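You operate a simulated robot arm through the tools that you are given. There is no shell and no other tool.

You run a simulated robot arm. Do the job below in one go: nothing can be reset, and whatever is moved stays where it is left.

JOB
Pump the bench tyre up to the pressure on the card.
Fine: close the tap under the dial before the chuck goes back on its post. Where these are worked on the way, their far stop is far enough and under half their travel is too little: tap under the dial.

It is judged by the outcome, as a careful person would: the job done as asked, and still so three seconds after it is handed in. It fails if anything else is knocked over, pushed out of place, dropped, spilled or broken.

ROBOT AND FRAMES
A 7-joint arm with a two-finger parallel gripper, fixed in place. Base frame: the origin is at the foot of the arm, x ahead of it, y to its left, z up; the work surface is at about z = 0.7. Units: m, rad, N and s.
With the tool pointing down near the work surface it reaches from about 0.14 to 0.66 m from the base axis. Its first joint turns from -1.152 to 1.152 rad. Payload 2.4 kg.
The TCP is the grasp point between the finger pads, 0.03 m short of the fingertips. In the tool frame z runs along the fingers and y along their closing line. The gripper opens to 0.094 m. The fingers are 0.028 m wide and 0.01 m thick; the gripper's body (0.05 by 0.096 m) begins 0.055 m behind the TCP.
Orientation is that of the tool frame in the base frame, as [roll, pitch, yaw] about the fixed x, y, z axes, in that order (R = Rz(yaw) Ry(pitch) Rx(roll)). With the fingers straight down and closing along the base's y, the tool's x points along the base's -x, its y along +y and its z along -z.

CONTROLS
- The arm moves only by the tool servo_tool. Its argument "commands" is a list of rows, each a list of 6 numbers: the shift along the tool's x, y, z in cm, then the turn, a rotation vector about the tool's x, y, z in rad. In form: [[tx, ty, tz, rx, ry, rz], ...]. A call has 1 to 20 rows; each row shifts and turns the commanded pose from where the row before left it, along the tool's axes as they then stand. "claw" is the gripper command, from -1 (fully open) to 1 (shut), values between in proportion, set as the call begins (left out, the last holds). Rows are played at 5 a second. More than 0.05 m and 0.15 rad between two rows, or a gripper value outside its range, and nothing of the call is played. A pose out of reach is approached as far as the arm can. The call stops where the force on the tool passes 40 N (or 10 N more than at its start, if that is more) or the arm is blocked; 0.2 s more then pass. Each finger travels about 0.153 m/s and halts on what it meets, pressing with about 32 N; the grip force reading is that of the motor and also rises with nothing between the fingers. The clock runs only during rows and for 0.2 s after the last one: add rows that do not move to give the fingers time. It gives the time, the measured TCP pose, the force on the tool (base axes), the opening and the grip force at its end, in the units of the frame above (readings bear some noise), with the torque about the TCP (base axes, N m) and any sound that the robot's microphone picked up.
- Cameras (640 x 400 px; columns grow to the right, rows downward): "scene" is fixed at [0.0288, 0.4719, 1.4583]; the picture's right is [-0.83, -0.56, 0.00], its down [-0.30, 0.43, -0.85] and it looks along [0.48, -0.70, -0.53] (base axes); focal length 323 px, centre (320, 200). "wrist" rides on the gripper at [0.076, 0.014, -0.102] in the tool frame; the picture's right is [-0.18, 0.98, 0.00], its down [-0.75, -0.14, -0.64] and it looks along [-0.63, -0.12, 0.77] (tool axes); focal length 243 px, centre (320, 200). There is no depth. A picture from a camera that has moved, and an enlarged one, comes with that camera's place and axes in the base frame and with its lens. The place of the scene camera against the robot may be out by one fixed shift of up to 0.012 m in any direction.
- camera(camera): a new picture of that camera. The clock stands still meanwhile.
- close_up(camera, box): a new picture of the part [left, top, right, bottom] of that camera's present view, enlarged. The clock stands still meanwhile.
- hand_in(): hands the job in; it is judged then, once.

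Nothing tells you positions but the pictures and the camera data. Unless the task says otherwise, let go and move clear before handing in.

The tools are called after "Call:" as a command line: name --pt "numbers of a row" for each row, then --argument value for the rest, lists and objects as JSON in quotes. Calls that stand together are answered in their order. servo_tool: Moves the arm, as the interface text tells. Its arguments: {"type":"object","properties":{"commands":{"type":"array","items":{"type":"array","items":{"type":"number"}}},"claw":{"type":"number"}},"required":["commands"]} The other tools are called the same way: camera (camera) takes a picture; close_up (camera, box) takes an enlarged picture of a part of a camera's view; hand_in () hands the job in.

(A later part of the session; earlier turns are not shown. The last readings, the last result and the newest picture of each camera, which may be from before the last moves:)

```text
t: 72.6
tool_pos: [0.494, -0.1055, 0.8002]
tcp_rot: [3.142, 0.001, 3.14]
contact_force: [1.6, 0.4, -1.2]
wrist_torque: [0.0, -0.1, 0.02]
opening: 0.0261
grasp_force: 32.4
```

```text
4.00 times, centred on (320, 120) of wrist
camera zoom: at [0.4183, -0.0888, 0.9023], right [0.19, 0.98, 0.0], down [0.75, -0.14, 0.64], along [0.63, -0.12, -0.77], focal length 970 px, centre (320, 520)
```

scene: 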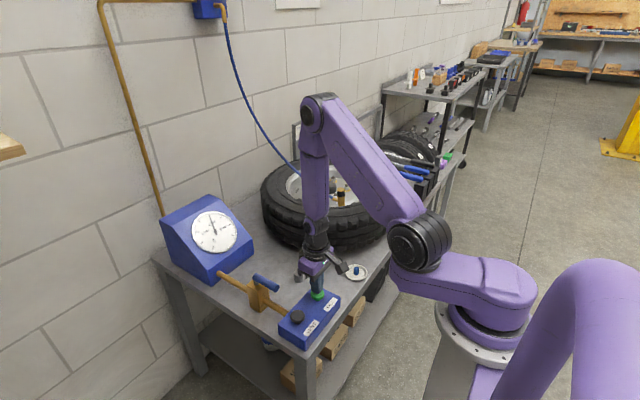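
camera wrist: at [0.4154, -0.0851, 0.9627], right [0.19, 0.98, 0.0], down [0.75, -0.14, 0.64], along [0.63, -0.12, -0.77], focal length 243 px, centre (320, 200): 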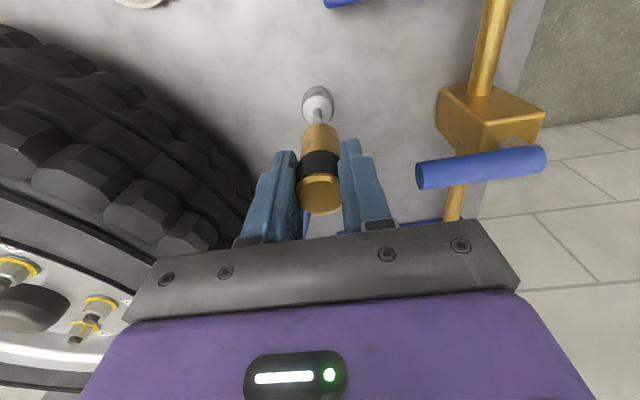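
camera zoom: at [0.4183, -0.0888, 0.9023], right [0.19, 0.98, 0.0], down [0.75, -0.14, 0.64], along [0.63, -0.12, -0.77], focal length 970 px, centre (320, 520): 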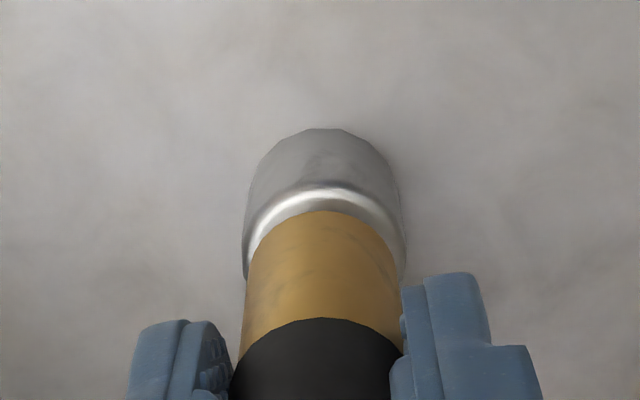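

Call:
servo_tool --pt "0 0 0.3 0 0 0" --pt "0 0 0.3 0 0 0" --pt "0 0 0 0 0 0"

Call:
close_up --camera "scene" --box '[280, 240, 320, 290]'

Call:
close_up --camera "wrist" --box '[275, 70, 365, 170]'

```text
t: 73.4
tool_pos: [0.4951, -0.1062, 0.7937]
tcp_rot: [-3.141, 0.001, 3.141]
contact_force: [3.0, 1.7, -0.2]
wrist_torque: [0.1, -0.15, 0.03]
opening: 0.0261
grasp_force: 31.8
```

```text
8.00 times, centred on (300, 265) of scene
camera zoom: at [0.0289, 0.472, 1.4583], right [-0.83, -0.56, 0.0], down [-0.3, 0.43, -0.85], along [0.48, -0.7, -0.53], focal length 2586 px, centre (480, -320)
```

zoom: 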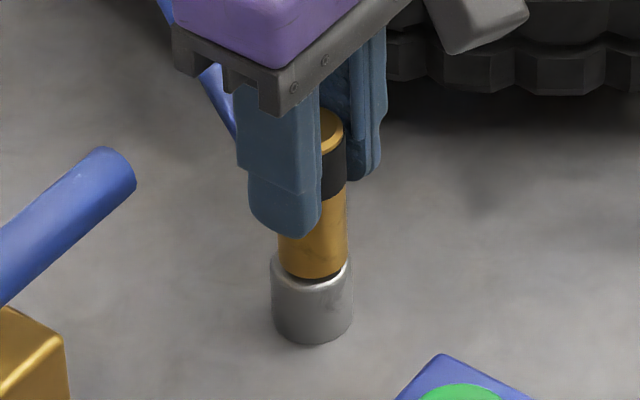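

```text
4.00 times, centred on (320, 120) of wrist
camera zoom: at [0.4184, -0.0892, 0.8965], right [0.18, 0.98, 0.0], down [0.75, -0.14, 0.64], along [0.63, -0.12, -0.77], focal length 970 px, centre (320, 520)
```

zoom: 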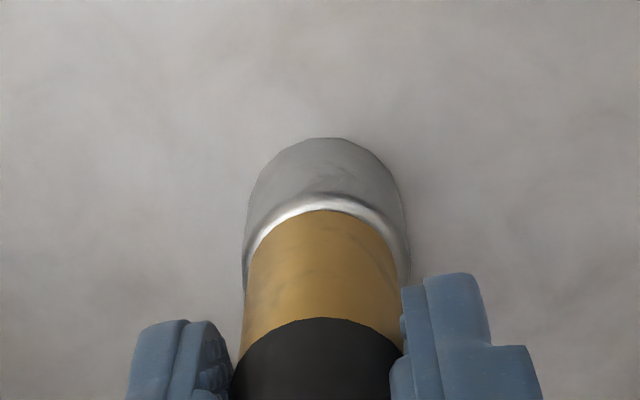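

Call:
servo_tool --pt "0 0.02 0.15 0 0 0" --pt "0 0 0.15 0 0 0" --pt "0 0 0 0 0 0"

Call:
close_up --camera "scene" --box '[280, 240, 320, 290]'

Call:
close_up --camera "wrist" --box '[275, 70, 365, 170]'

```text
t: 74.2
tool_pos: [0.4937, -0.105, 0.7911]
tcp_rot: [3.141, 0.001, 3.138]
contact_force: [-0.9, -3.1, 15.8]
wrist_torque: [-0.31, -0.16, -0.02]
opening: 0.0261
grasp_force: 32.0
```

```text
8.00 times, centred on (300, 265) of scene
camera zoom: at [0.0286, 0.4719, 1.4583], right [-0.83, -0.56, 0.0], down [-0.3, 0.43, -0.85], along [0.48, -0.7, -0.53], focal length 2586 px, centre (480, -320)
```

zoom: 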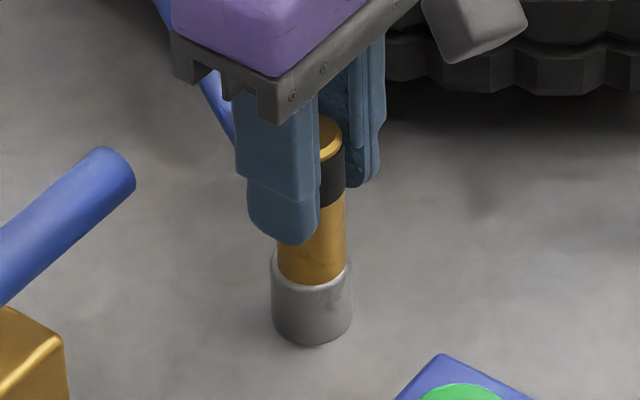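

```text
4.00 times, centred on (320, 120) of wrist
camera zoom: at [0.4183, -0.0884, 0.8935], right [0.19, 0.98, 0.0], down [0.75, -0.14, 0.64], along [0.63, -0.12, -0.77], focal length 970 px, centre (320, 520)
```

zoom: 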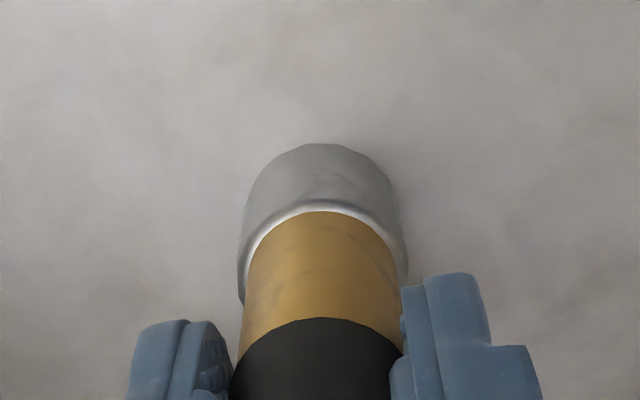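

The chuck is seated on its post (about 16 N resistance, brass flush with the post). I'll ease off, open the fingers, and lift straight away.

Call:
servo_tool --pt "0 0 -0.12 0 0 0" --pt "0 0 0 0 0 0"

Call:
servo_tool --pt "0 0 0 0 0 0" --pt "0 0 0 0 0 0" --pt "0 0 0 0 0 0" --claw -0.3

Call:
camera --camera "wrist"

Call:
close_up --camera "scene" --box '[270, 230, 330, 290]'

```text
t: 74.8
tool_pos: [0.494, -0.1038, 0.7909]
tcp_rot: [-3.141, 0.001, 3.141]
contact_force: [6.6, -3.7, -4.9]
wrist_torque: [-0.22, -0.32, -0.01]
opening: 0.0262
grasp_force: 32.4
```

```text
t: 75.6
tool_pos: [0.4937, -0.104, 0.792]
tcp_rot: [-3.141, 0.0, 3.14]
contact_force: [0.2, 0.6, -0.1]
wrist_torque: [0.03, -0.01, 0.01]
opening: 0.0612
grasp_force: 0.1
```

```text
taken
camera wrist: at [0.4179, -0.0882, 0.8944], right [0.19, 0.98, 0.0], down [0.75, -0.14, 0.64], along [0.63, -0.12, -0.77], focal length 243 px, centre (320, 200)
```

wrist: 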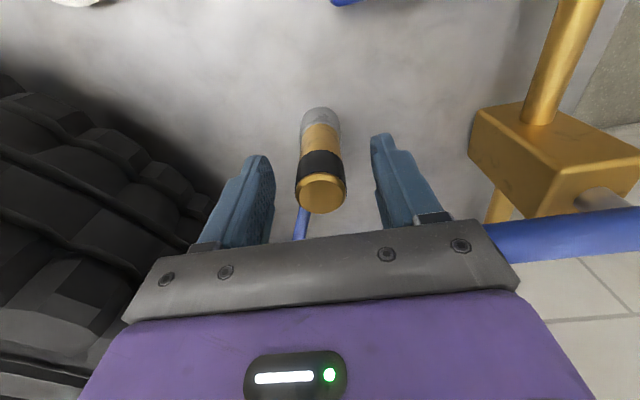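

```text
6.67 times, centred on (300, 260) of scene
camera zoom: at [0.0288, 0.4719, 1.4583], right [-0.83, -0.56, 0.0], down [-0.3, 0.43, -0.85], along [0.48, -0.7, -0.53], focal length 2155 px, centre (453, -200)
```

zoom: 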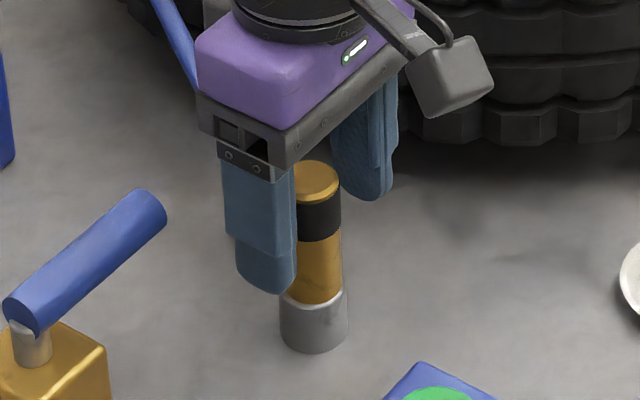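

The chuck stands upright on its post, free of the fingers. I'll lift straight up and move clear, then check everything.

Call:
servo_tool --pt "0 0 -2 0 0 0" --pt "0 0 -3 0 0 0" --pt "0 0 -4 0 0 0" --pt "0 0 -4 0 0 0" --pt "0 0 -4 0 0 0" --pt "3 -1 -2 0 0 0" --pt "4 -1 0 0 0 0" --pt "4 -1 0 0 0 0" --pt "0 0 0 0 0 0"

Call:
camera --camera "scene"

Call:
close_up --camera "scene" --box '[200, 230, 380, 350]'

Call:
close_up --camera "scene" --box '[180, 200, 250, 260]'

Call:
camera --camera "wrist"

```text
t: 77.6
tool_pos: [0.3848, -0.1337, 0.9772]
tcp_rot: [3.141, 0.001, 3.14]
contact_force: [0.9, 0.1, -0.2]
wrist_torque: [0.02, 0.01, 0.0]
opening: 0.0609
grasp_force: 0.0
```

```text
taken
```

scene: 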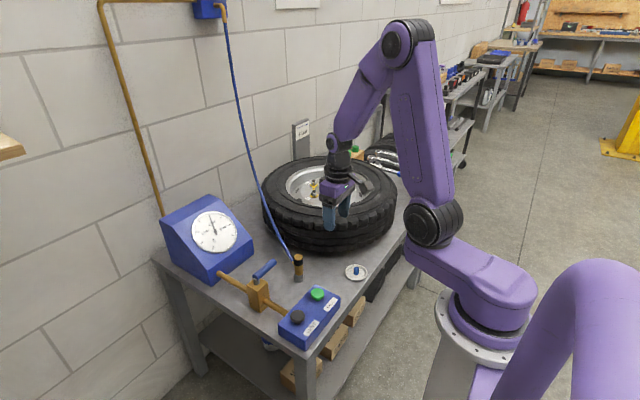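

```text
3.33 times, centred on (290, 290) of scene
camera zoom: at [0.0288, 0.4719, 1.4583], right [-0.83, -0.56, 0.0], down [-0.3, 0.43, -0.85], along [0.48, -0.7, -0.53], focal length 1077 px, centre (420, -100)
```

zoom: 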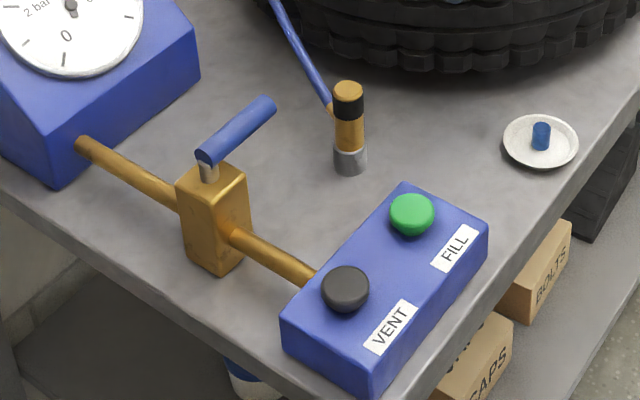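

```text
6.67 times, centred on (215, 230) of scene
camera zoom: at [0.0288, 0.4719, 1.4583], right [-0.83, -0.56, 0.0], down [-0.3, 0.43, -0.85], along [0.48, -0.7, -0.53], focal length 2155 px, centre (1020, 0)
```

zoom: 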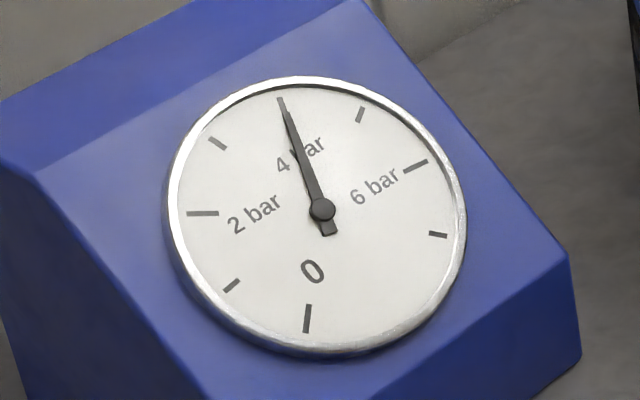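

```text
taken
camera wrist: at [0.3098, -0.1183, 1.0799], right [0.19, 0.98, 0.0], down [0.75, -0.14, 0.64], along [0.63, -0.12, -0.77], focal length 243 px, centre (320, 200)
```

wrist: 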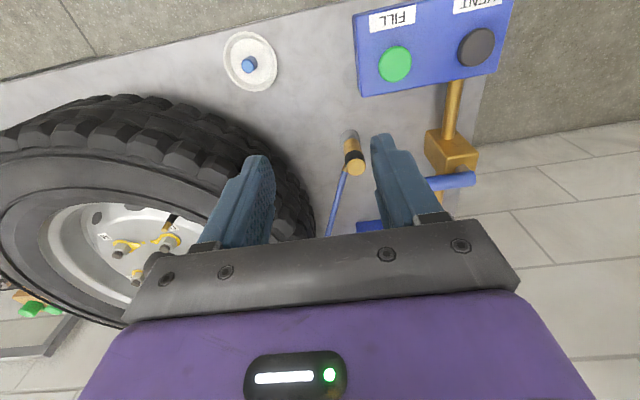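

The chuck is back on its post, the tap is across the pipe, and the dial has held its reading. One doubt remains: I never proved that "across the pipe" is closed, because I only ran FILL with the lever along the pipe. I'll check this properly by putting the chuck back on the valve with the tap as it is now and tapping FILL briefly; if nothing moves, the tap is truly shut.

Call:
servo_tool --pt "-3.7 1.0 0 0 0 0" --pt "-3.7 1.0 0 0 0 0" --pt "-3.7 1.0 1.5 0 0 0" --pt "0 0 3 0 0 0" --pt "0 0 3 0 0 0" --pt "0 0 0 0 0 0" --pt "0 0 0 0 0 0"

Call:
close_up --camera "wrist" --box '[240, 40, 400, 240]'

Call:
close_up --camera "scene" --box '[270, 220, 330, 290]'

```text
t: 79.2
tool_pos: [0.4962, -0.1041, 0.9076]
tcp_rot: [3.141, 0.001, 3.139]
contact_force: [-0.3, 0.6, 0.0]
wrist_torque: [-0.03, 0.03, 0.0]
opening: 0.0609
grasp_force: 0.0
```

```text
2.00 times, centred on (320, 140) of wrist
camera zoom: at [0.4211, -0.0897, 1.0098], right [0.19, 0.98, 0.0], down [0.75, -0.14, 0.64], along [0.63, -0.12, -0.77], focal length 485 px, centre (320, 320)
```

zoom: 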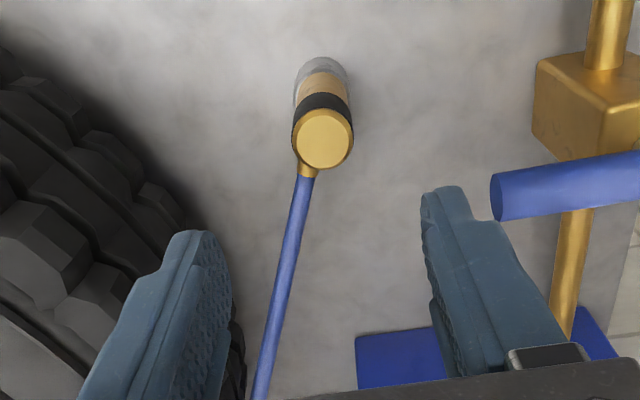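

```text
5.71 times, centred on (300, 255) of scene
camera zoom: at [0.0288, 0.4719, 1.4583], right [-0.83, -0.56, 0.0], down [-0.3, 0.43, -0.85], along [0.48, -0.7, -0.53], focal length 1847 px, centre (434, -114)
```

zoom: 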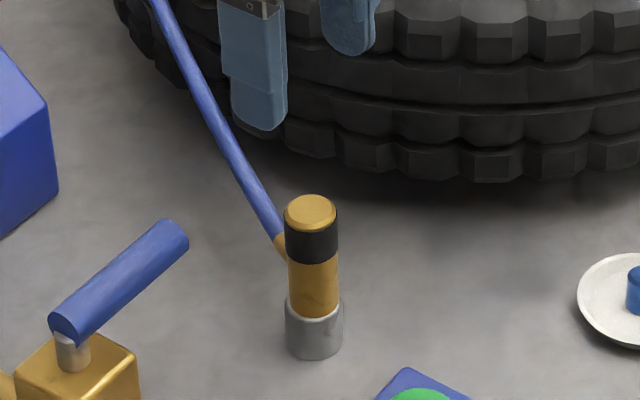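

Call:
servo_tool --pt "0.1 0.2 4 0 0 0" --pt "0 0 4 0 0 0" --pt "0 0 3 0 0 0" --pt "0 0 2 0 0 0" --pt "0 0 1.4 0 0 0" --pt "0 0 0 0 0 0"

Call:
camera --camera "wrist"

Call:
close_up --camera "scene" --box '[270, 230, 330, 290]'

```text
t: 80.6
tool_pos: [0.4956, -0.1029, 0.7619]
tcp_rot: [3.141, 0.0, 3.141]
contact_force: [0.3, -0.8, -0.2]
wrist_torque: [-0.02, 0.01, -0.02]
opening: 0.061
grasp_force: 0.0
```

```text
taken
camera wrist: at [0.4204, -0.0875, 0.8639], right [0.19, 0.98, 0.0], down [0.75, -0.14, 0.64], along [0.63, -0.12, -0.77], focal length 243 px, centre (320, 200)
```

wrist: 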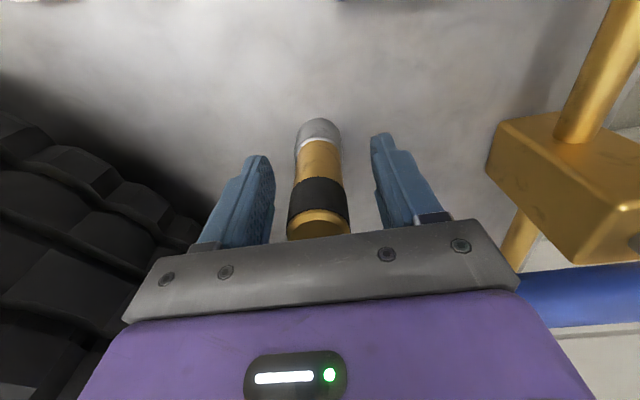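

```text
6.67 times, centred on (300, 260) of scene
camera zoom: at [0.0288, 0.4719, 1.4583], right [-0.83, -0.56, 0.0], down [-0.3, 0.43, -0.85], along [0.48, -0.7, -0.53], focal length 2155 px, centre (453, -200)
```

zoom: 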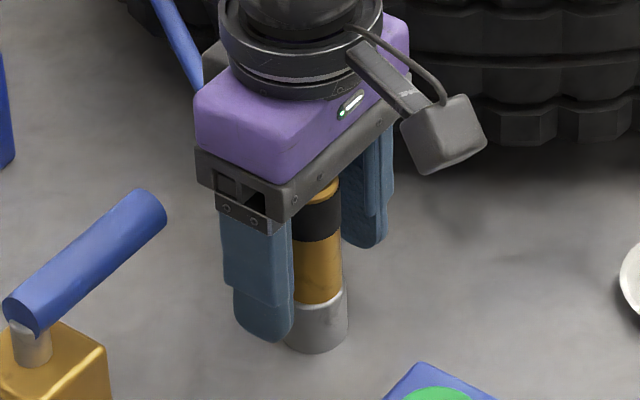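

Call:
servo_tool --pt "0 0 0 0 0 0" --pt "0 0 0 0 0 0" --pt "0 0 0 0 0 0" --claw 1

Call:
servo_tool --pt "0 0 -0.4 0 0 0" --pt "0 0 -0.4 0 0 0" --pt "0 0 -0.6 0 0 0" --pt "0 0 -0.8 0 0 0" --pt "0 0 -1 0 0 0" --pt "0 0 -1.5 0 0 0" --pt "0 0 0 0 0 0"

Call:
close_up --camera "scene" --box '[270, 220, 330, 290]'

Call:
close_up --camera "wrist" --box '[270, 80, 370, 240]'

```text
t: 81.4
tool_pos: [0.4962, -0.1035, 0.7611]
tcp_rot: [-3.141, 0.003, 3.14]
contact_force: [0.7, -2.6, -0.1]
wrist_torque: [-0.08, -0.02, -0.02]
opening: 0.0262
grasp_force: 32.3
```

```text
t: 83.0
tool_pos: [0.4944, -0.1036, 0.8104]
tcp_rot: [-3.141, 0.0, 3.139]
contact_force: [-0.1, -0.1, -1.5]
wrist_torque: [-0.02, 0.0, 0.03]
opening: 0.0261
grasp_force: 31.7
```

```text
5.71 times, centred on (300, 255) of scene
camera zoom: at [0.0289, 0.4719, 1.4583], right [-0.83, -0.56, 0.0], down [-0.3, 0.43, -0.85], along [0.48, -0.7, -0.53], focal length 1847 px, centre (434, -114)
```

zoom: 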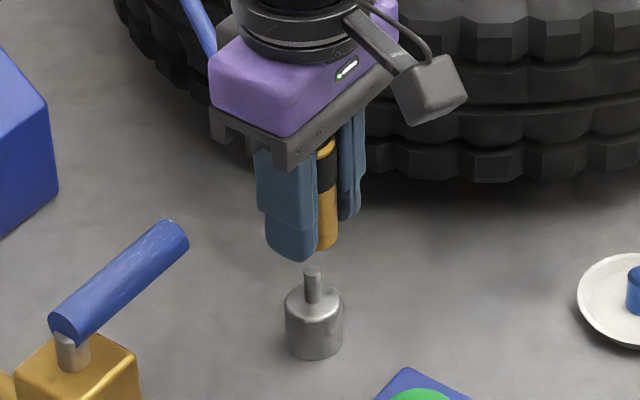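

```text
2.50 times, centred on (320, 160) of wrist
camera zoom: at [0.4188, -0.0879, 0.9135], right [0.19, 0.98, 0.0], down [0.75, -0.14, 0.64], along [0.63, -0.12, -0.77], focal length 606 px, centre (320, 300)
```

zoom: 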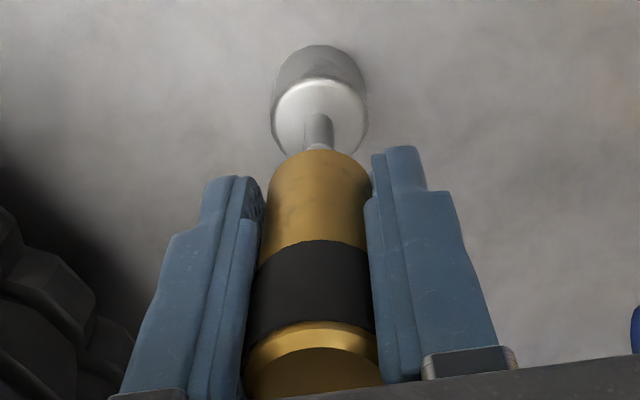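

Call:
servo_tool --pt "0 0 -4.2 0 0 0" --pt "0 0 -4.2 0 0 0" --pt "0 0 -4.2 0 0 0" --pt "0 0 -4.2 0 0 0" --pt "-0.2 -3.9 0 0 0 0" --pt "-0.25 -3.9 0 0 0 0" --pt "-0.25 -3.9 0 0 0 0" --pt "-0.25 -3.9 0 0 0 0" --pt "-0.25 -3.9 0 0 0 0" --pt "-0.25 -3.9 0 0 0 0" --pt "-0.2 -3.7 0 0 0 0" --pt "0 0 2.5 0 0 0" --pt "0 0 2.5 0 0 0" --pt "0 0 2.2 0 0 0" --pt "0 0 0 0 0 0" --pt "0 0 0 0 0 0"

Call:
close_up --camera "scene" --box '[328, 172, 358, 212]'

Call:
close_up --camera "wrist" --box '[280, 110, 360, 180]'

```text
t: 86.4
tool_pos: [0.5082, -0.3736, 0.9031]
tcp_rot: [3.141, 0.0, 3.141]
contact_force: [1.1, -0.5, -2.2]
wrist_torque: [0.0, -0.01, 0.01]
opening: 0.0261
grasp_force: 32.2
```

```text
10.00 times, centred on (343, 192) of scene
camera zoom: at [0.0289, 0.4719, 1.4583], right [-0.83, -0.56, 0.0], down [-0.3, 0.43, -0.85], along [0.48, -0.7, -0.53], focal length 3232 px, centre (90, 280)
```

zoom: 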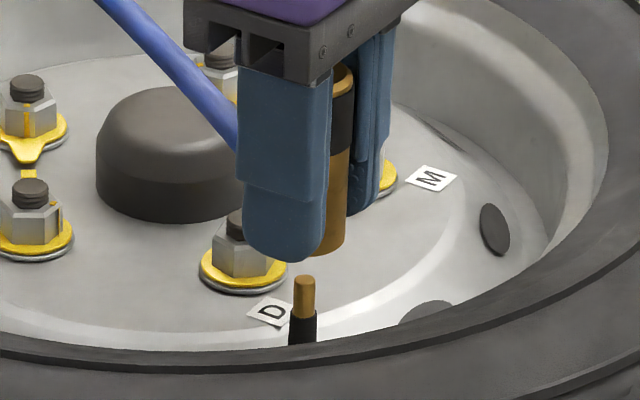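

```text
5.71 times, centred on (320, 145) of wrist
camera zoom: at [0.4336, -0.3584, 1.0052], right [0.19, 0.98, 0.0], down [0.75, -0.14, 0.64], along [0.63, -0.12, -0.77], focal length 1386 px, centre (320, 514)
```

zoom: 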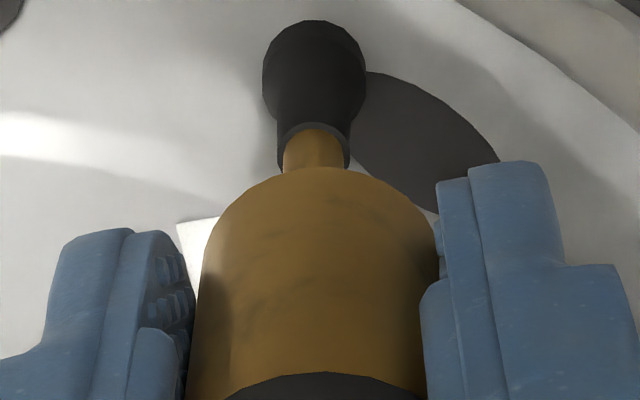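

Call:
servo_tool --pt "-0.24 -0.11 0.3 0 0 0" --pt "0 0 0.3 0 0 0" --pt "0 0 0 0 0 0" --pt "0 0 0 0 0 0"

Call:
close_up --camera "scene" --box '[328, 172, 358, 212]'

Call:
close_up --camera "wrist" --box '[280, 110, 360, 180]'

```text
t: 87.4
tool_pos: [0.5132, -0.3754, 0.8968]
tcp_rot: [-3.14, -0.002, 3.139]
contact_force: [0.6, -0.3, -1.9]
wrist_torque: [-0.01, 0.01, -0.01]
opening: 0.0264
grasp_force: 31.9
```

```text
10.00 times, centred on (343, 192) of scene
camera zoom: at [0.0289, 0.4719, 1.4583], right [-0.83, -0.56, 0.0], down [-0.3, 0.43, -0.85], along [0.48, -0.7, -0.53], focal length 3232 px, centre (90, 280)
```

zoom: 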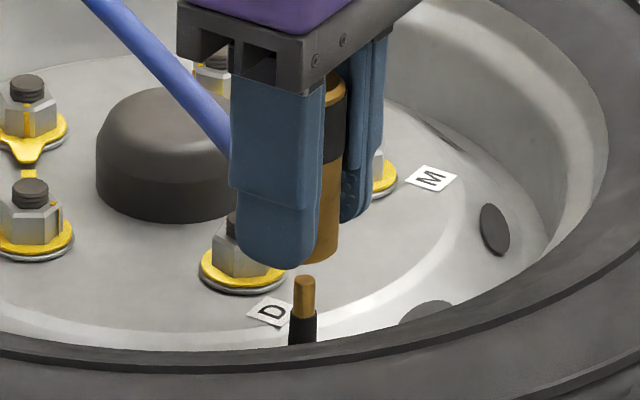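

```text
5.71 times, centred on (320, 145) of wrist
camera zoom: at [0.4372, -0.36, 1.0004], right [0.19, 0.98, 0.0], down [0.75, -0.14, 0.64], along [0.63, -0.12, -0.77], focal length 1386 px, centre (320, 514)
```

zoom: 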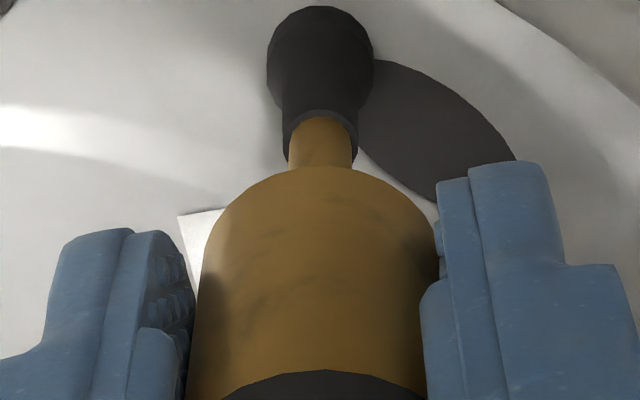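

Call:
servo_tool --pt "0.15 0.03 0.3 0 0 0" --pt "0 0 0.3 0 0 0" --pt "0 0 0 0 0 0" --pt "0 0 0 0 0 0"

Call:
close_up --camera "scene" --box '[328, 172, 358, 212]'

Call:
close_up --camera "wrist" --box '[280, 110, 360, 180]'

```text
t: 88.4
tool_pos: [0.5109, -0.375, 0.8929]
tcp_rot: [3.141, 0.0, 3.141]
contact_force: [1.3, -0.3, -1.5]
wrist_torque: [0.02, 0.01, 0.02]
opening: 0.0265
grasp_force: 31.3
```

```text
10.00 times, centred on (343, 192) of scene
camera zoom: at [0.0289, 0.4719, 1.4583], right [-0.83, -0.56, 0.0], down [-0.3, 0.43, -0.85], along [0.48, -0.7, -0.53], focal length 3232 px, centre (90, 280)
```

zoom: 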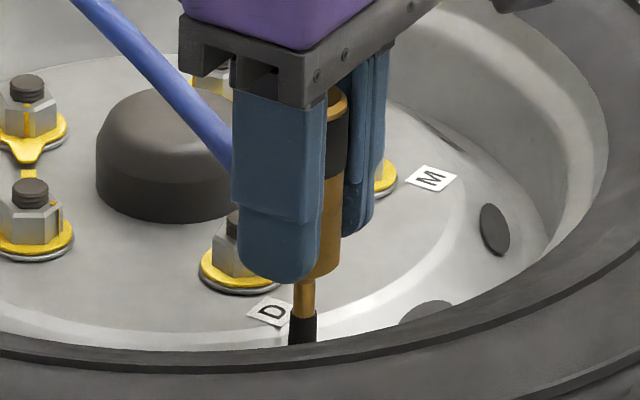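

```text
5.71 times, centred on (320, 145) of wrist
camera zoom: at [0.4355, -0.3588, 0.9959], right [0.19, 0.98, 0.0], down [0.75, -0.14, 0.64], along [0.63, -0.12, -0.77], focal length 1386 px, centre (320, 514)
```

zoom: 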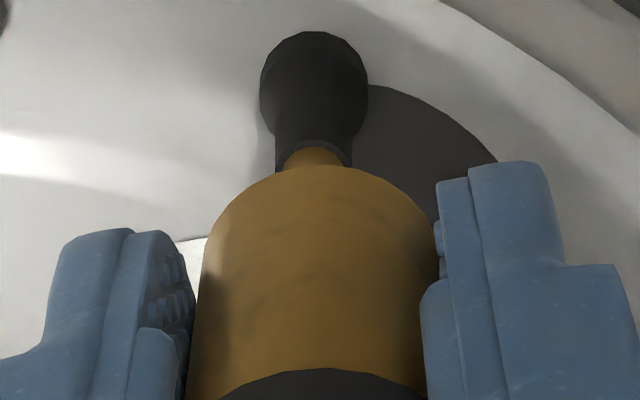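

Call:
servo_tool --pt "0 -0.08 0.2 0 0 0" --pt "0 0 0.3 0 0 0" --pt "0 0 0.3 0 0 0" --pt "0 0 0.2 0 0 0" --pt "0 0 0 0 0 0"

Call:
close_up --camera "scene" --box '[328, 172, 358, 212]'

Call:
close_up --camera "wrist" --box '[280, 110, 360, 180]'

```text
t: 89.6
tool_pos: [0.5116, -0.3765, 0.8839]
tcp_rot: [-3.14, 0.0, 3.138]
contact_force: [0.4, 0.8, -1.4]
wrist_torque: [-0.02, 0.02, -0.04]
opening: 0.0263
grasp_force: 32.2
```

```text
10.00 times, centred on (343, 192) of scene
camera zoom: at [0.0289, 0.4719, 1.4583], right [-0.83, -0.56, 0.0], down [-0.3, 0.43, -0.85], along [0.48, -0.7, -0.53], focal length 3232 px, centre (90, 280)
```

zoom: 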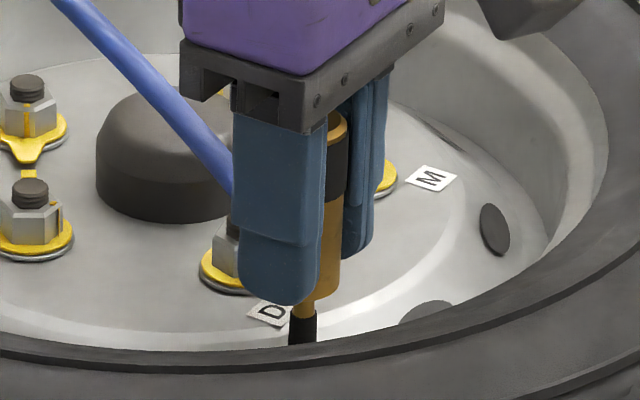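

```text
5.71 times, centred on (320, 145) of wrist
camera zoom: at [0.4359, -0.3602, 0.986], right [0.19, 0.98, 0.0], down [0.75, -0.14, 0.64], along [0.63, -0.12, -0.77], focal length 1386 px, centre (320, 514)
```

zoom: 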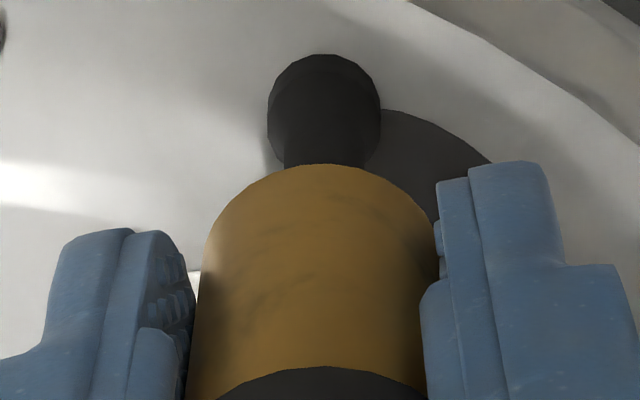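

Call:
servo_tool --pt "0 0.04 0.2 0 0 0" --pt "0 0 0.2 0 0 0" --pt "0 0 0.2 0 0 0" --pt "0 0 0 0 0 0"

Call:
close_up --camera "scene" --box '[328, 172, 358, 212]'

```text
t: 90.6
tool_pos: [0.5108, -0.3752, 0.8773]
tcp_rot: [3.141, 0.0, 3.139]
contact_force: [1.3, -0.2, -2.4]
wrist_torque: [0.0, 0.03, -0.02]
opening: 0.0265
grasp_force: 32.5
```

```text
10.00 times, centred on (343, 192) of scene
camera zoom: at [0.0289, 0.4719, 1.4583], right [-0.83, -0.56, 0.0], down [-0.3, 0.43, -0.85], along [0.48, -0.7, -0.53], focal length 3232 px, centre (90, 280)
```

zoom: 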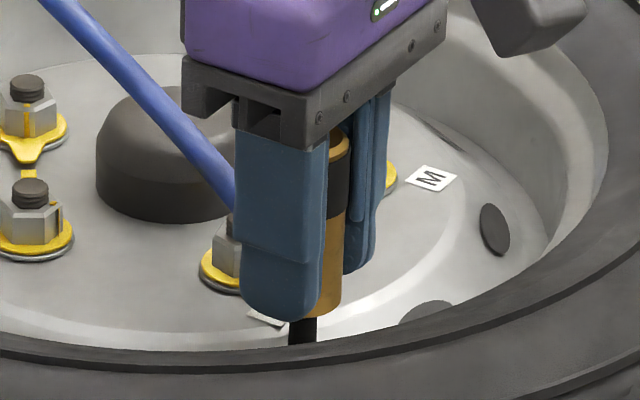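

It's entering without resistance this time. I'll continue down.

Call:
servo_tool --pt "0 0 0.25 0 0 0" --pt "0 0 0.25 0 0 0" --pt "0 0 0.25 0 0 0" --pt "0 0 0.25 0 0 0" --pt "0 0 0 0 0 0"

Call:
close_up --camera "scene" --box '[328, 172, 358, 212]'

Call:
close_up --camera "wrist" --box '[280, 110, 360, 180]'

```text
t: 91.8
tool_pos: [0.5112, -0.3753, 0.8688]
tcp_rot: [3.14, 0.0, 3.14]
contact_force: [-5.8, -0.3, 1.3]
wrist_torque: [-0.09, 0.18, 0.0]
opening: 0.0261
grasp_force: 31.8
```

```text
10.00 times, centred on (343, 192) of scene
camera zoom: at [0.0287, 0.472, 1.4583], right [-0.83, -0.56, 0.0], down [-0.3, 0.43, -0.85], along [0.48, -0.7, -0.53], focal length 3232 px, centre (90, 280)
```

zoom: 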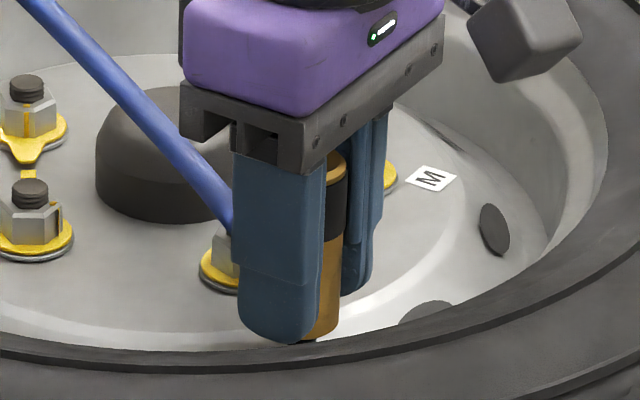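

```text
5.71 times, centred on (320, 145) of wrist
camera zoom: at [0.4354, -0.3599, 0.9711], right [0.19, 0.98, 0.0], down [0.75, -0.14, 0.64], along [0.63, -0.12, -0.77], focal length 1386 px, centre (320, 514)
```

zoom: 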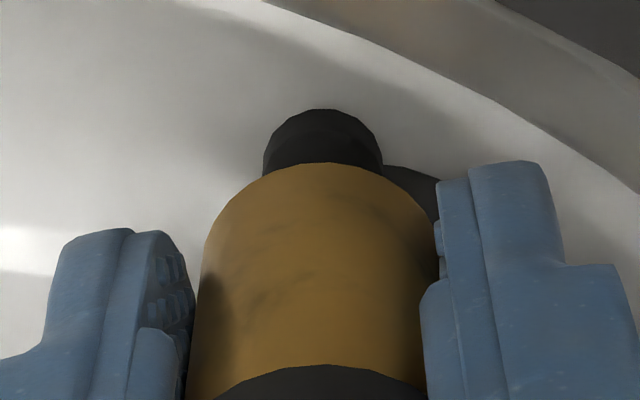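

Call:
servo_tool --pt "0.05 0 0.25 0 0 0" --pt "0 0 0.25 0 0 0" --pt "0 0 0.25 0 0 0" --pt "0 0 0.25 0 0 0" --pt "0 0 0 0 0 0"

Call:
close_up --camera "scene" --box '[180, 200, 250, 260]'

Call:
close_up --camera "wrist" --box '[240, 110, 440, 260]'

```text
t: 93.0
tool_pos: [0.5121, -0.3775, 0.8601]
tcp_rot: [-3.139, 0.006, -3.141]
contact_force: [-2.2, -0.3, 23.9]
wrist_torque: [0.05, 0.02, -0.03]
opening: 0.0259
grasp_force: 32.2
```

```text
6.67 times, centred on (215, 230) of scene
camera zoom: at [0.0284, 0.4722, 1.4582], right [-0.83, -0.56, 0.0], down [-0.3, 0.43, -0.85], along [0.48, -0.7, -0.53], focal length 2155 px, centre (1020, 0)
```

zoom: 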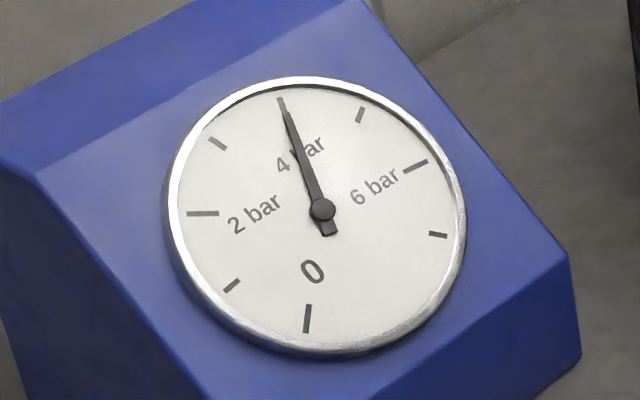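

```text
2.67 times, centred on (340, 185) of wrist
camera zoom: at [0.4354, -0.3595, 0.9626], right [0.18, 0.98, 0.0], down [0.75, -0.14, 0.65], along [0.64, -0.12, -0.76], focal length 647 px, centre (267, 240)
```

zoom: 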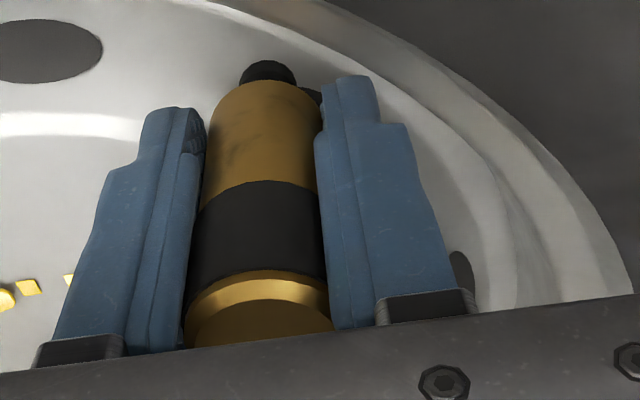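

Call:
servo_tool --pt "0 0.05 0.1 0 0 0" --pt "0 0 0.05 0 0 0" --pt "0 0 0 0 0 0"

Call:
close_up --camera "wrist" --box '[240, 110, 440, 260]'

Call:
close_up --camera "scene" --box '[328, 182, 358, 212]'

```text
t: 93.8
tool_pos: [0.5112, -0.3758, 0.8589]
tcp_rot: [-3.141, 0.006, 3.139]
contact_force: [5.9, -5.9, 18.6]
wrist_torque: [-0.06, -0.05, 0.03]
opening: 0.0261
grasp_force: 31.6
```

```text
2.67 times, centred on (340, 185) of wrist
camera zoom: at [0.4353, -0.3594, 0.9616], right [0.19, 0.98, 0.0], down [0.75, -0.14, 0.65], along [0.63, -0.12, -0.76], focal length 647 px, centre (267, 240)
```

zoom: 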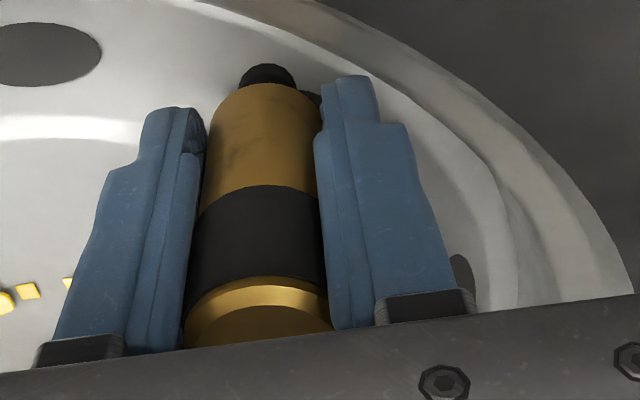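

```text
13.33 times, centred on (343, 197) of scene
camera zoom: at [0.0287, 0.472, 1.4583], right [-0.83, -0.56, 0.0], down [-0.3, 0.43, -0.85], along [0.48, -0.7, -0.53], focal length 4310 px, centre (13, 240)
```

zoom: 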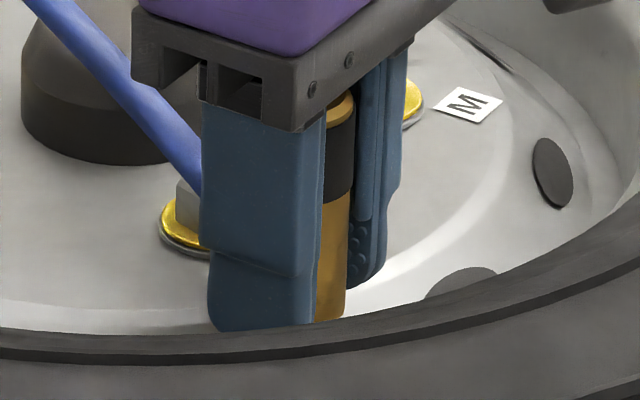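

The chuck sits exactly as it did the first time it was seated. I'll release it, lift clear and go to tap FILL with the tap across the pipe.

Call:
servo_tool --pt "0 0 -0.15 0 0 0" --pt "0 0 0 0 0 0"

Call:
servo_tool --pt "0 0 0 0 0 0" --pt "0 0 0 0 0 0" --claw 0.17

Call:
close_up --camera "wrist" --box '[240, 110, 440, 260]'

```text
t: 94.4
tool_pos: [0.5106, -0.3755, 0.8586]
tcp_rot: [3.14, 0.0, -3.141]
contact_force: [6.5, -3.7, 7.9]
wrist_torque: [-0.05, -0.07, 0.0]
opening: 0.0262
grasp_force: 32.3
```

```text
t: 95.0
tool_pos: [0.5101, -0.3751, 0.8596]
tcp_rot: [3.139, 0.0, 3.141]
contact_force: [-0.6, 0.1, 0.0]
wrist_torque: [0.01, 0.02, 0.02]
opening: 0.0386
grasp_force: 0.1
```

```text
2.67 times, centred on (340, 185) of wrist
camera zoom: at [0.4341, -0.3588, 0.9616], right [0.18, 0.98, 0.0], down [0.75, -0.14, 0.64], along [0.63, -0.12, -0.77], focal length 647 px, centre (267, 240)
```

zoom: 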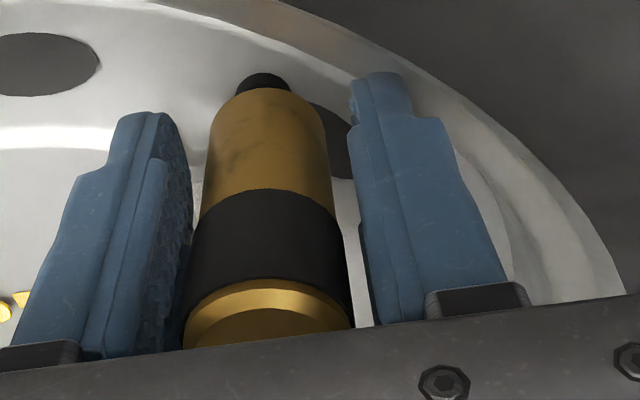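

Call:
servo_tool --pt "0 0 -1 0 0 0" --pt "0 0 -2 0 0 0" --pt "0 0 -3 0 0 0" --pt "0 0 -4 0 0 0" --pt "0 0 -4 0 0 0" --pt "0 0 0 0 0 0"

Call:
close_up --camera "scene" --box '[310, 150, 380, 220]'

Call:
close_up --camera "scene" --box '[200, 210, 230, 240]'

```text
t: 96.4
tool_pos: [0.5124, -0.3763, 1.0005]
tcp_rot: [3.14, -0.001, 3.14]
contact_force: [-0.1, -0.8, -0.2]
wrist_torque: [0.0, 0.0, 0.0]
opening: 0.0391
grasp_force: 0.0
```

```text
5.71 times, centred on (345, 185) of scene
camera zoom: at [0.0288, 0.4719, 1.4583], right [-0.83, -0.56, 0.0], down [-0.3, 0.43, -0.85], along [0.48, -0.7, -0.53], focal length 1847 px, centre (177, 286)
```

zoom: 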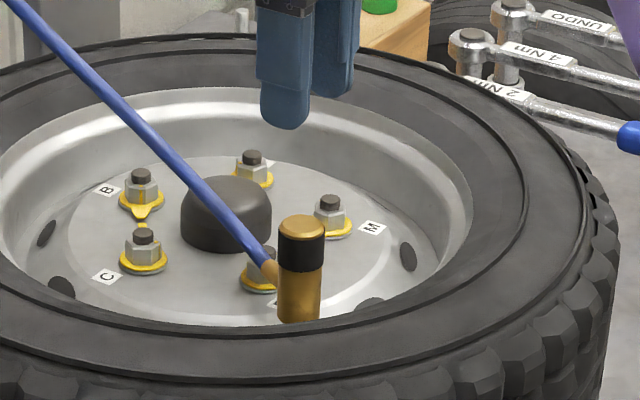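

```text
13.33 times, centred on (215, 225) of scene
camera zoom: at [0.0288, 0.4719, 1.4583], right [-0.83, -0.56, 0.0], down [-0.3, 0.43, -0.85], along [0.48, -0.7, -0.53], focal length 4310 px, centre (1720, -133)
```

zoom: 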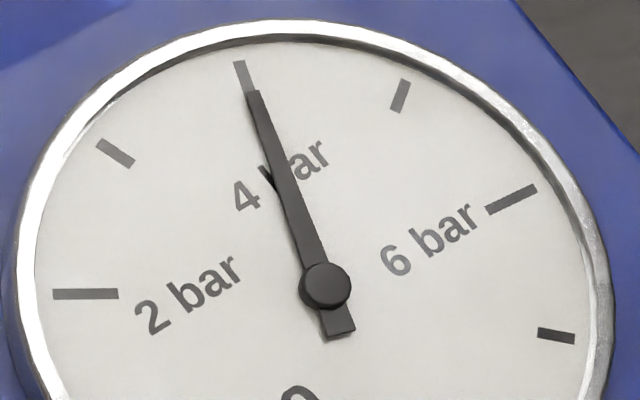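

The chuck is seated as before and the dial is unchanged. Now to the FILL button for a short press.

Call:
servo_tool --pt "1.55 4.15 0 0 0 0" --pt "1.55 4.15 0 0 0 0" --pt "1.55 4.15 0 0 0 0" --pt "1.55 4.15 0 0 0 0" --pt "1.55 4.15 0 0 0 0" --pt "1.55 4.15 0 0 0 0" --pt "1.55 4.15 0 0 0 0" --pt "1.55 4.15 0 0 0 0" --pt "0 0 4 0 0 0" --pt "0 0 4 0 0 0" --pt "0 0 4 0 0 0" --pt "0 0 4 0 0 0" --pt "0 0 2.5 0 0 0" --pt "0 0 0 0 0 0" --claw 1

Call:
close_up --camera "wrist" --box '[260, 80, 400, 200]'

Call:
close_up --camera "scene" --box '[285, 250, 345, 310]'

```text
t: 99.4
tool_pos: [0.3874, -0.043, 0.8154]
tcp_rot: [3.141, 0.002, 3.141]
contact_force: [-0.6, -0.6, 0.2]
wrist_torque: [0.02, -0.03, -0.02]
opening: 0.0002
grasp_force: 32.0
```

```text
3.33 times, centred on (330, 140) of wrist
camera zoom: at [0.3104, -0.0269, 0.9178], right [0.19, 0.98, 0.0], down [0.75, -0.14, 0.64], along [0.63, -0.12, -0.77], focal length 809 px, centre (287, 400)
```

zoom: 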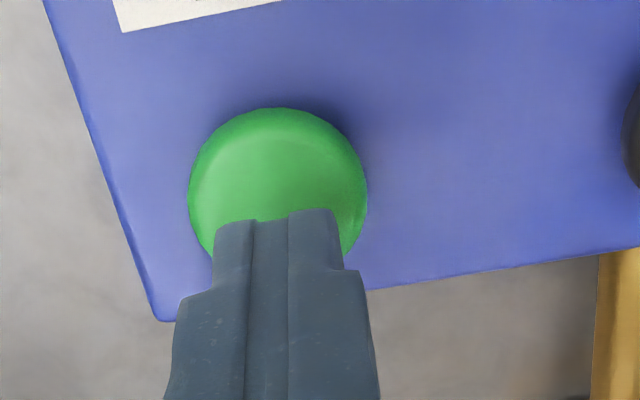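

```text
6.67 times, centred on (315, 280) of scene
camera zoom: at [0.0288, 0.4719, 1.4583], right [-0.83, -0.56, 0.0], down [-0.3, 0.43, -0.85], along [0.48, -0.7, -0.53], focal length 2155 px, centre (353, -333)
```

zoom: 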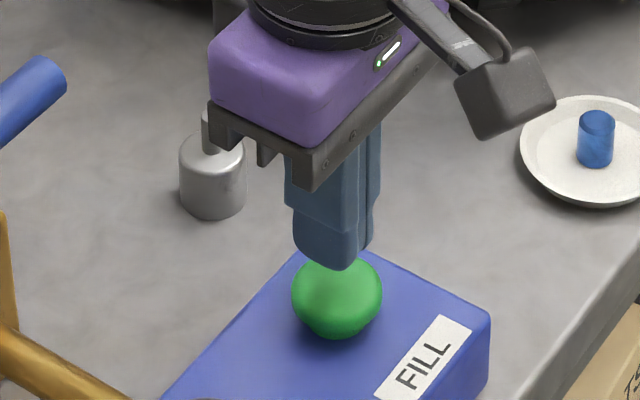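

Call:
servo_tool --pt "0 0 1.0 0 0 0" --pt "0 0 1.0 0 0 0" --pt "0 0 0 0 0 0" --pt "0 0 0.8 0 0 0" --pt "0 0 -0.8 0 0 0" --pt "0 0 -0.5 0 0 0" --pt "0 0 0 0 0 0"

Call:
close_up --camera "scene" --box '[200, 210, 230, 240]'

```text
t: 101.0
tool_pos: [0.3862, -0.0433, 0.7999]
tcp_rot: [3.14, 0.001, 3.139]
contact_force: [-0.6, -0.5, -0.9]
wrist_torque: [-0.04, 0.02, -0.02]
opening: 0.0
grasp_force: 31.8
heard: click
```

```text
13.33 times, centred on (215, 225) of scene
camera zoom: at [0.0288, 0.4719, 1.4583], right [-0.83, -0.56, 0.0], down [-0.3, 0.43, -0.85], along [0.48, -0.7, -0.53], focal length 4310 px, centre (1720, -133)
```

zoom: 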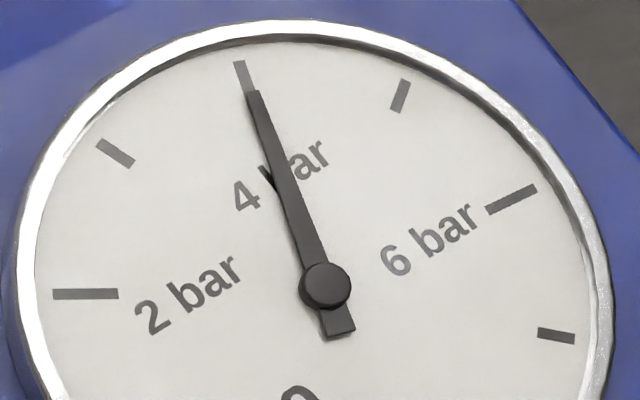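

The click came but the needle did not move. To be certain, I'll press a bit longer once (about 0.4 s).

Call:
servo_tool --pt "0 0 1.2 0 0 0" --pt "0 0 0 0 0 0" --pt "0 0 -1.0 0 0 0" --pt "0 0 0 0 0 0"

Call:
close_up --camera "scene" --box '[200, 210, 230, 240]'

```text
t: 102.0
tool_pos: [0.3869, -0.0422, 0.7958]
tcp_rot: [-3.14, -0.001, -3.141]
contact_force: [-0.4, 0.3, 0.3]
wrist_torque: [0.03, 0.04, -0.04]
opening: 0.0002
grasp_force: 31.6
heard: click
```

```text
13.33 times, centred on (215, 225) of scene
camera zoom: at [0.0288, 0.4719, 1.4583], right [-0.83, -0.56, 0.0], down [-0.3, 0.43, -0.85], along [0.48, -0.7, -0.53], focal length 4310 px, centre (1720, -133)
```

zoom: 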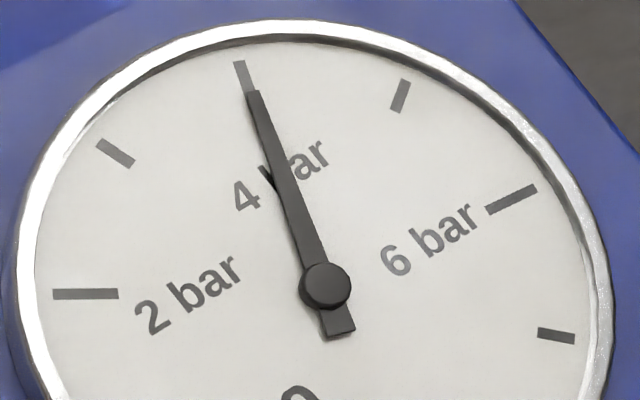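

With the tap across the pipe, FILL does nothing while the chuck is on the valve, so across is truly closed, and the tyre holds at 4 bar. Now I'll take the chuck back to its post again, lifting it off more gently this time.

Call:
servo_tool --pt "0 0 -4.2 0 0 0" --pt "0 0 -4.2 0 0 0" --pt "0 0 -4.2 0 0 0" --pt "0 0 -4.2 0 0 0" --pt "0 0 -3.5 0 0 0" --pt "-1.55 -4.15 0 0 0 0" --pt "-1.55 -4.15 0 0 0 0" --pt "-1.55 -4.15 0 0 0 0" --pt "-1.55 -4.15 0 0 0 0" --pt "-1.55 -4.15 0 0 0 0" --pt "-1.55 -4.15 0 0 0 0" --pt "-1.55 -4.15 0 0 0 0" --pt "-1.55 -4.15 0 0 0 0" --pt "0 0 2 0 0 0" --pt "0 0 0 0 0 0"

Call:
servo_tool --pt "0 0 0 0 0 0" --pt "0 0 0 0 0 0" --claw 0.15

Call:
close_up --camera "wrist" --box '[260, 70, 400, 190]'

Call:
close_up --camera "scene" --box '[310, 150, 380, 220]'

```text
t: 105.2
tool_pos: [0.5115, -0.3752, 0.9785]
tcp_rot: [-3.141, 0.0, 3.139]
contact_force: [-0.4, -0.1, 0.3]
wrist_torque: [0.03, 0.0, -0.01]
opening: 0.0
grasp_force: 32.5
```

```text
t: 105.8
tool_pos: [0.5094, -0.3739, 0.9798]
tcp_rot: [3.141, 0.0, 3.14]
contact_force: [-1.1, 0.2, -0.4]
wrist_torque: [0.0, 0.01, 0.04]
opening: 0.04
grasp_force: 0.1
```

```text
3.33 times, centred on (330, 130) of wrist
camera zoom: at [0.4342, -0.3588, 1.082], right [0.19, 0.98, 0.0], down [0.75, -0.14, 0.64], along [0.63, -0.12, -0.77], focal length 809 px, centre (287, 433)
```

zoom: 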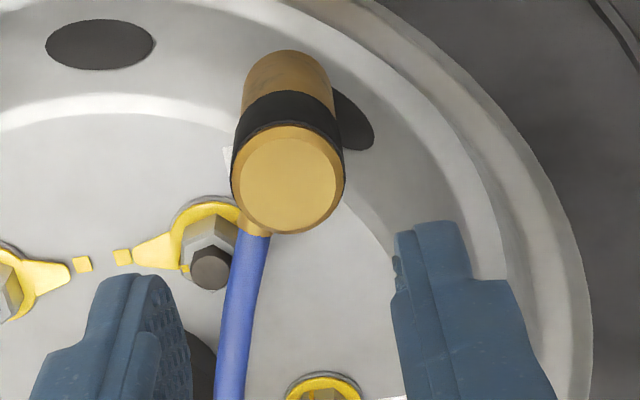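

```text
5.71 times, centred on (345, 185) of scene
camera zoom: at [0.0288, 0.4719, 1.4583], right [-0.83, -0.56, 0.0], down [-0.3, 0.43, -0.85], along [0.48, -0.7, -0.53], focal length 1847 px, centre (177, 286)
```

zoom: 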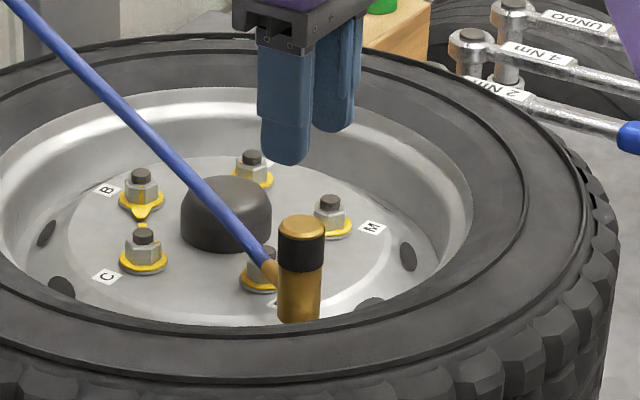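

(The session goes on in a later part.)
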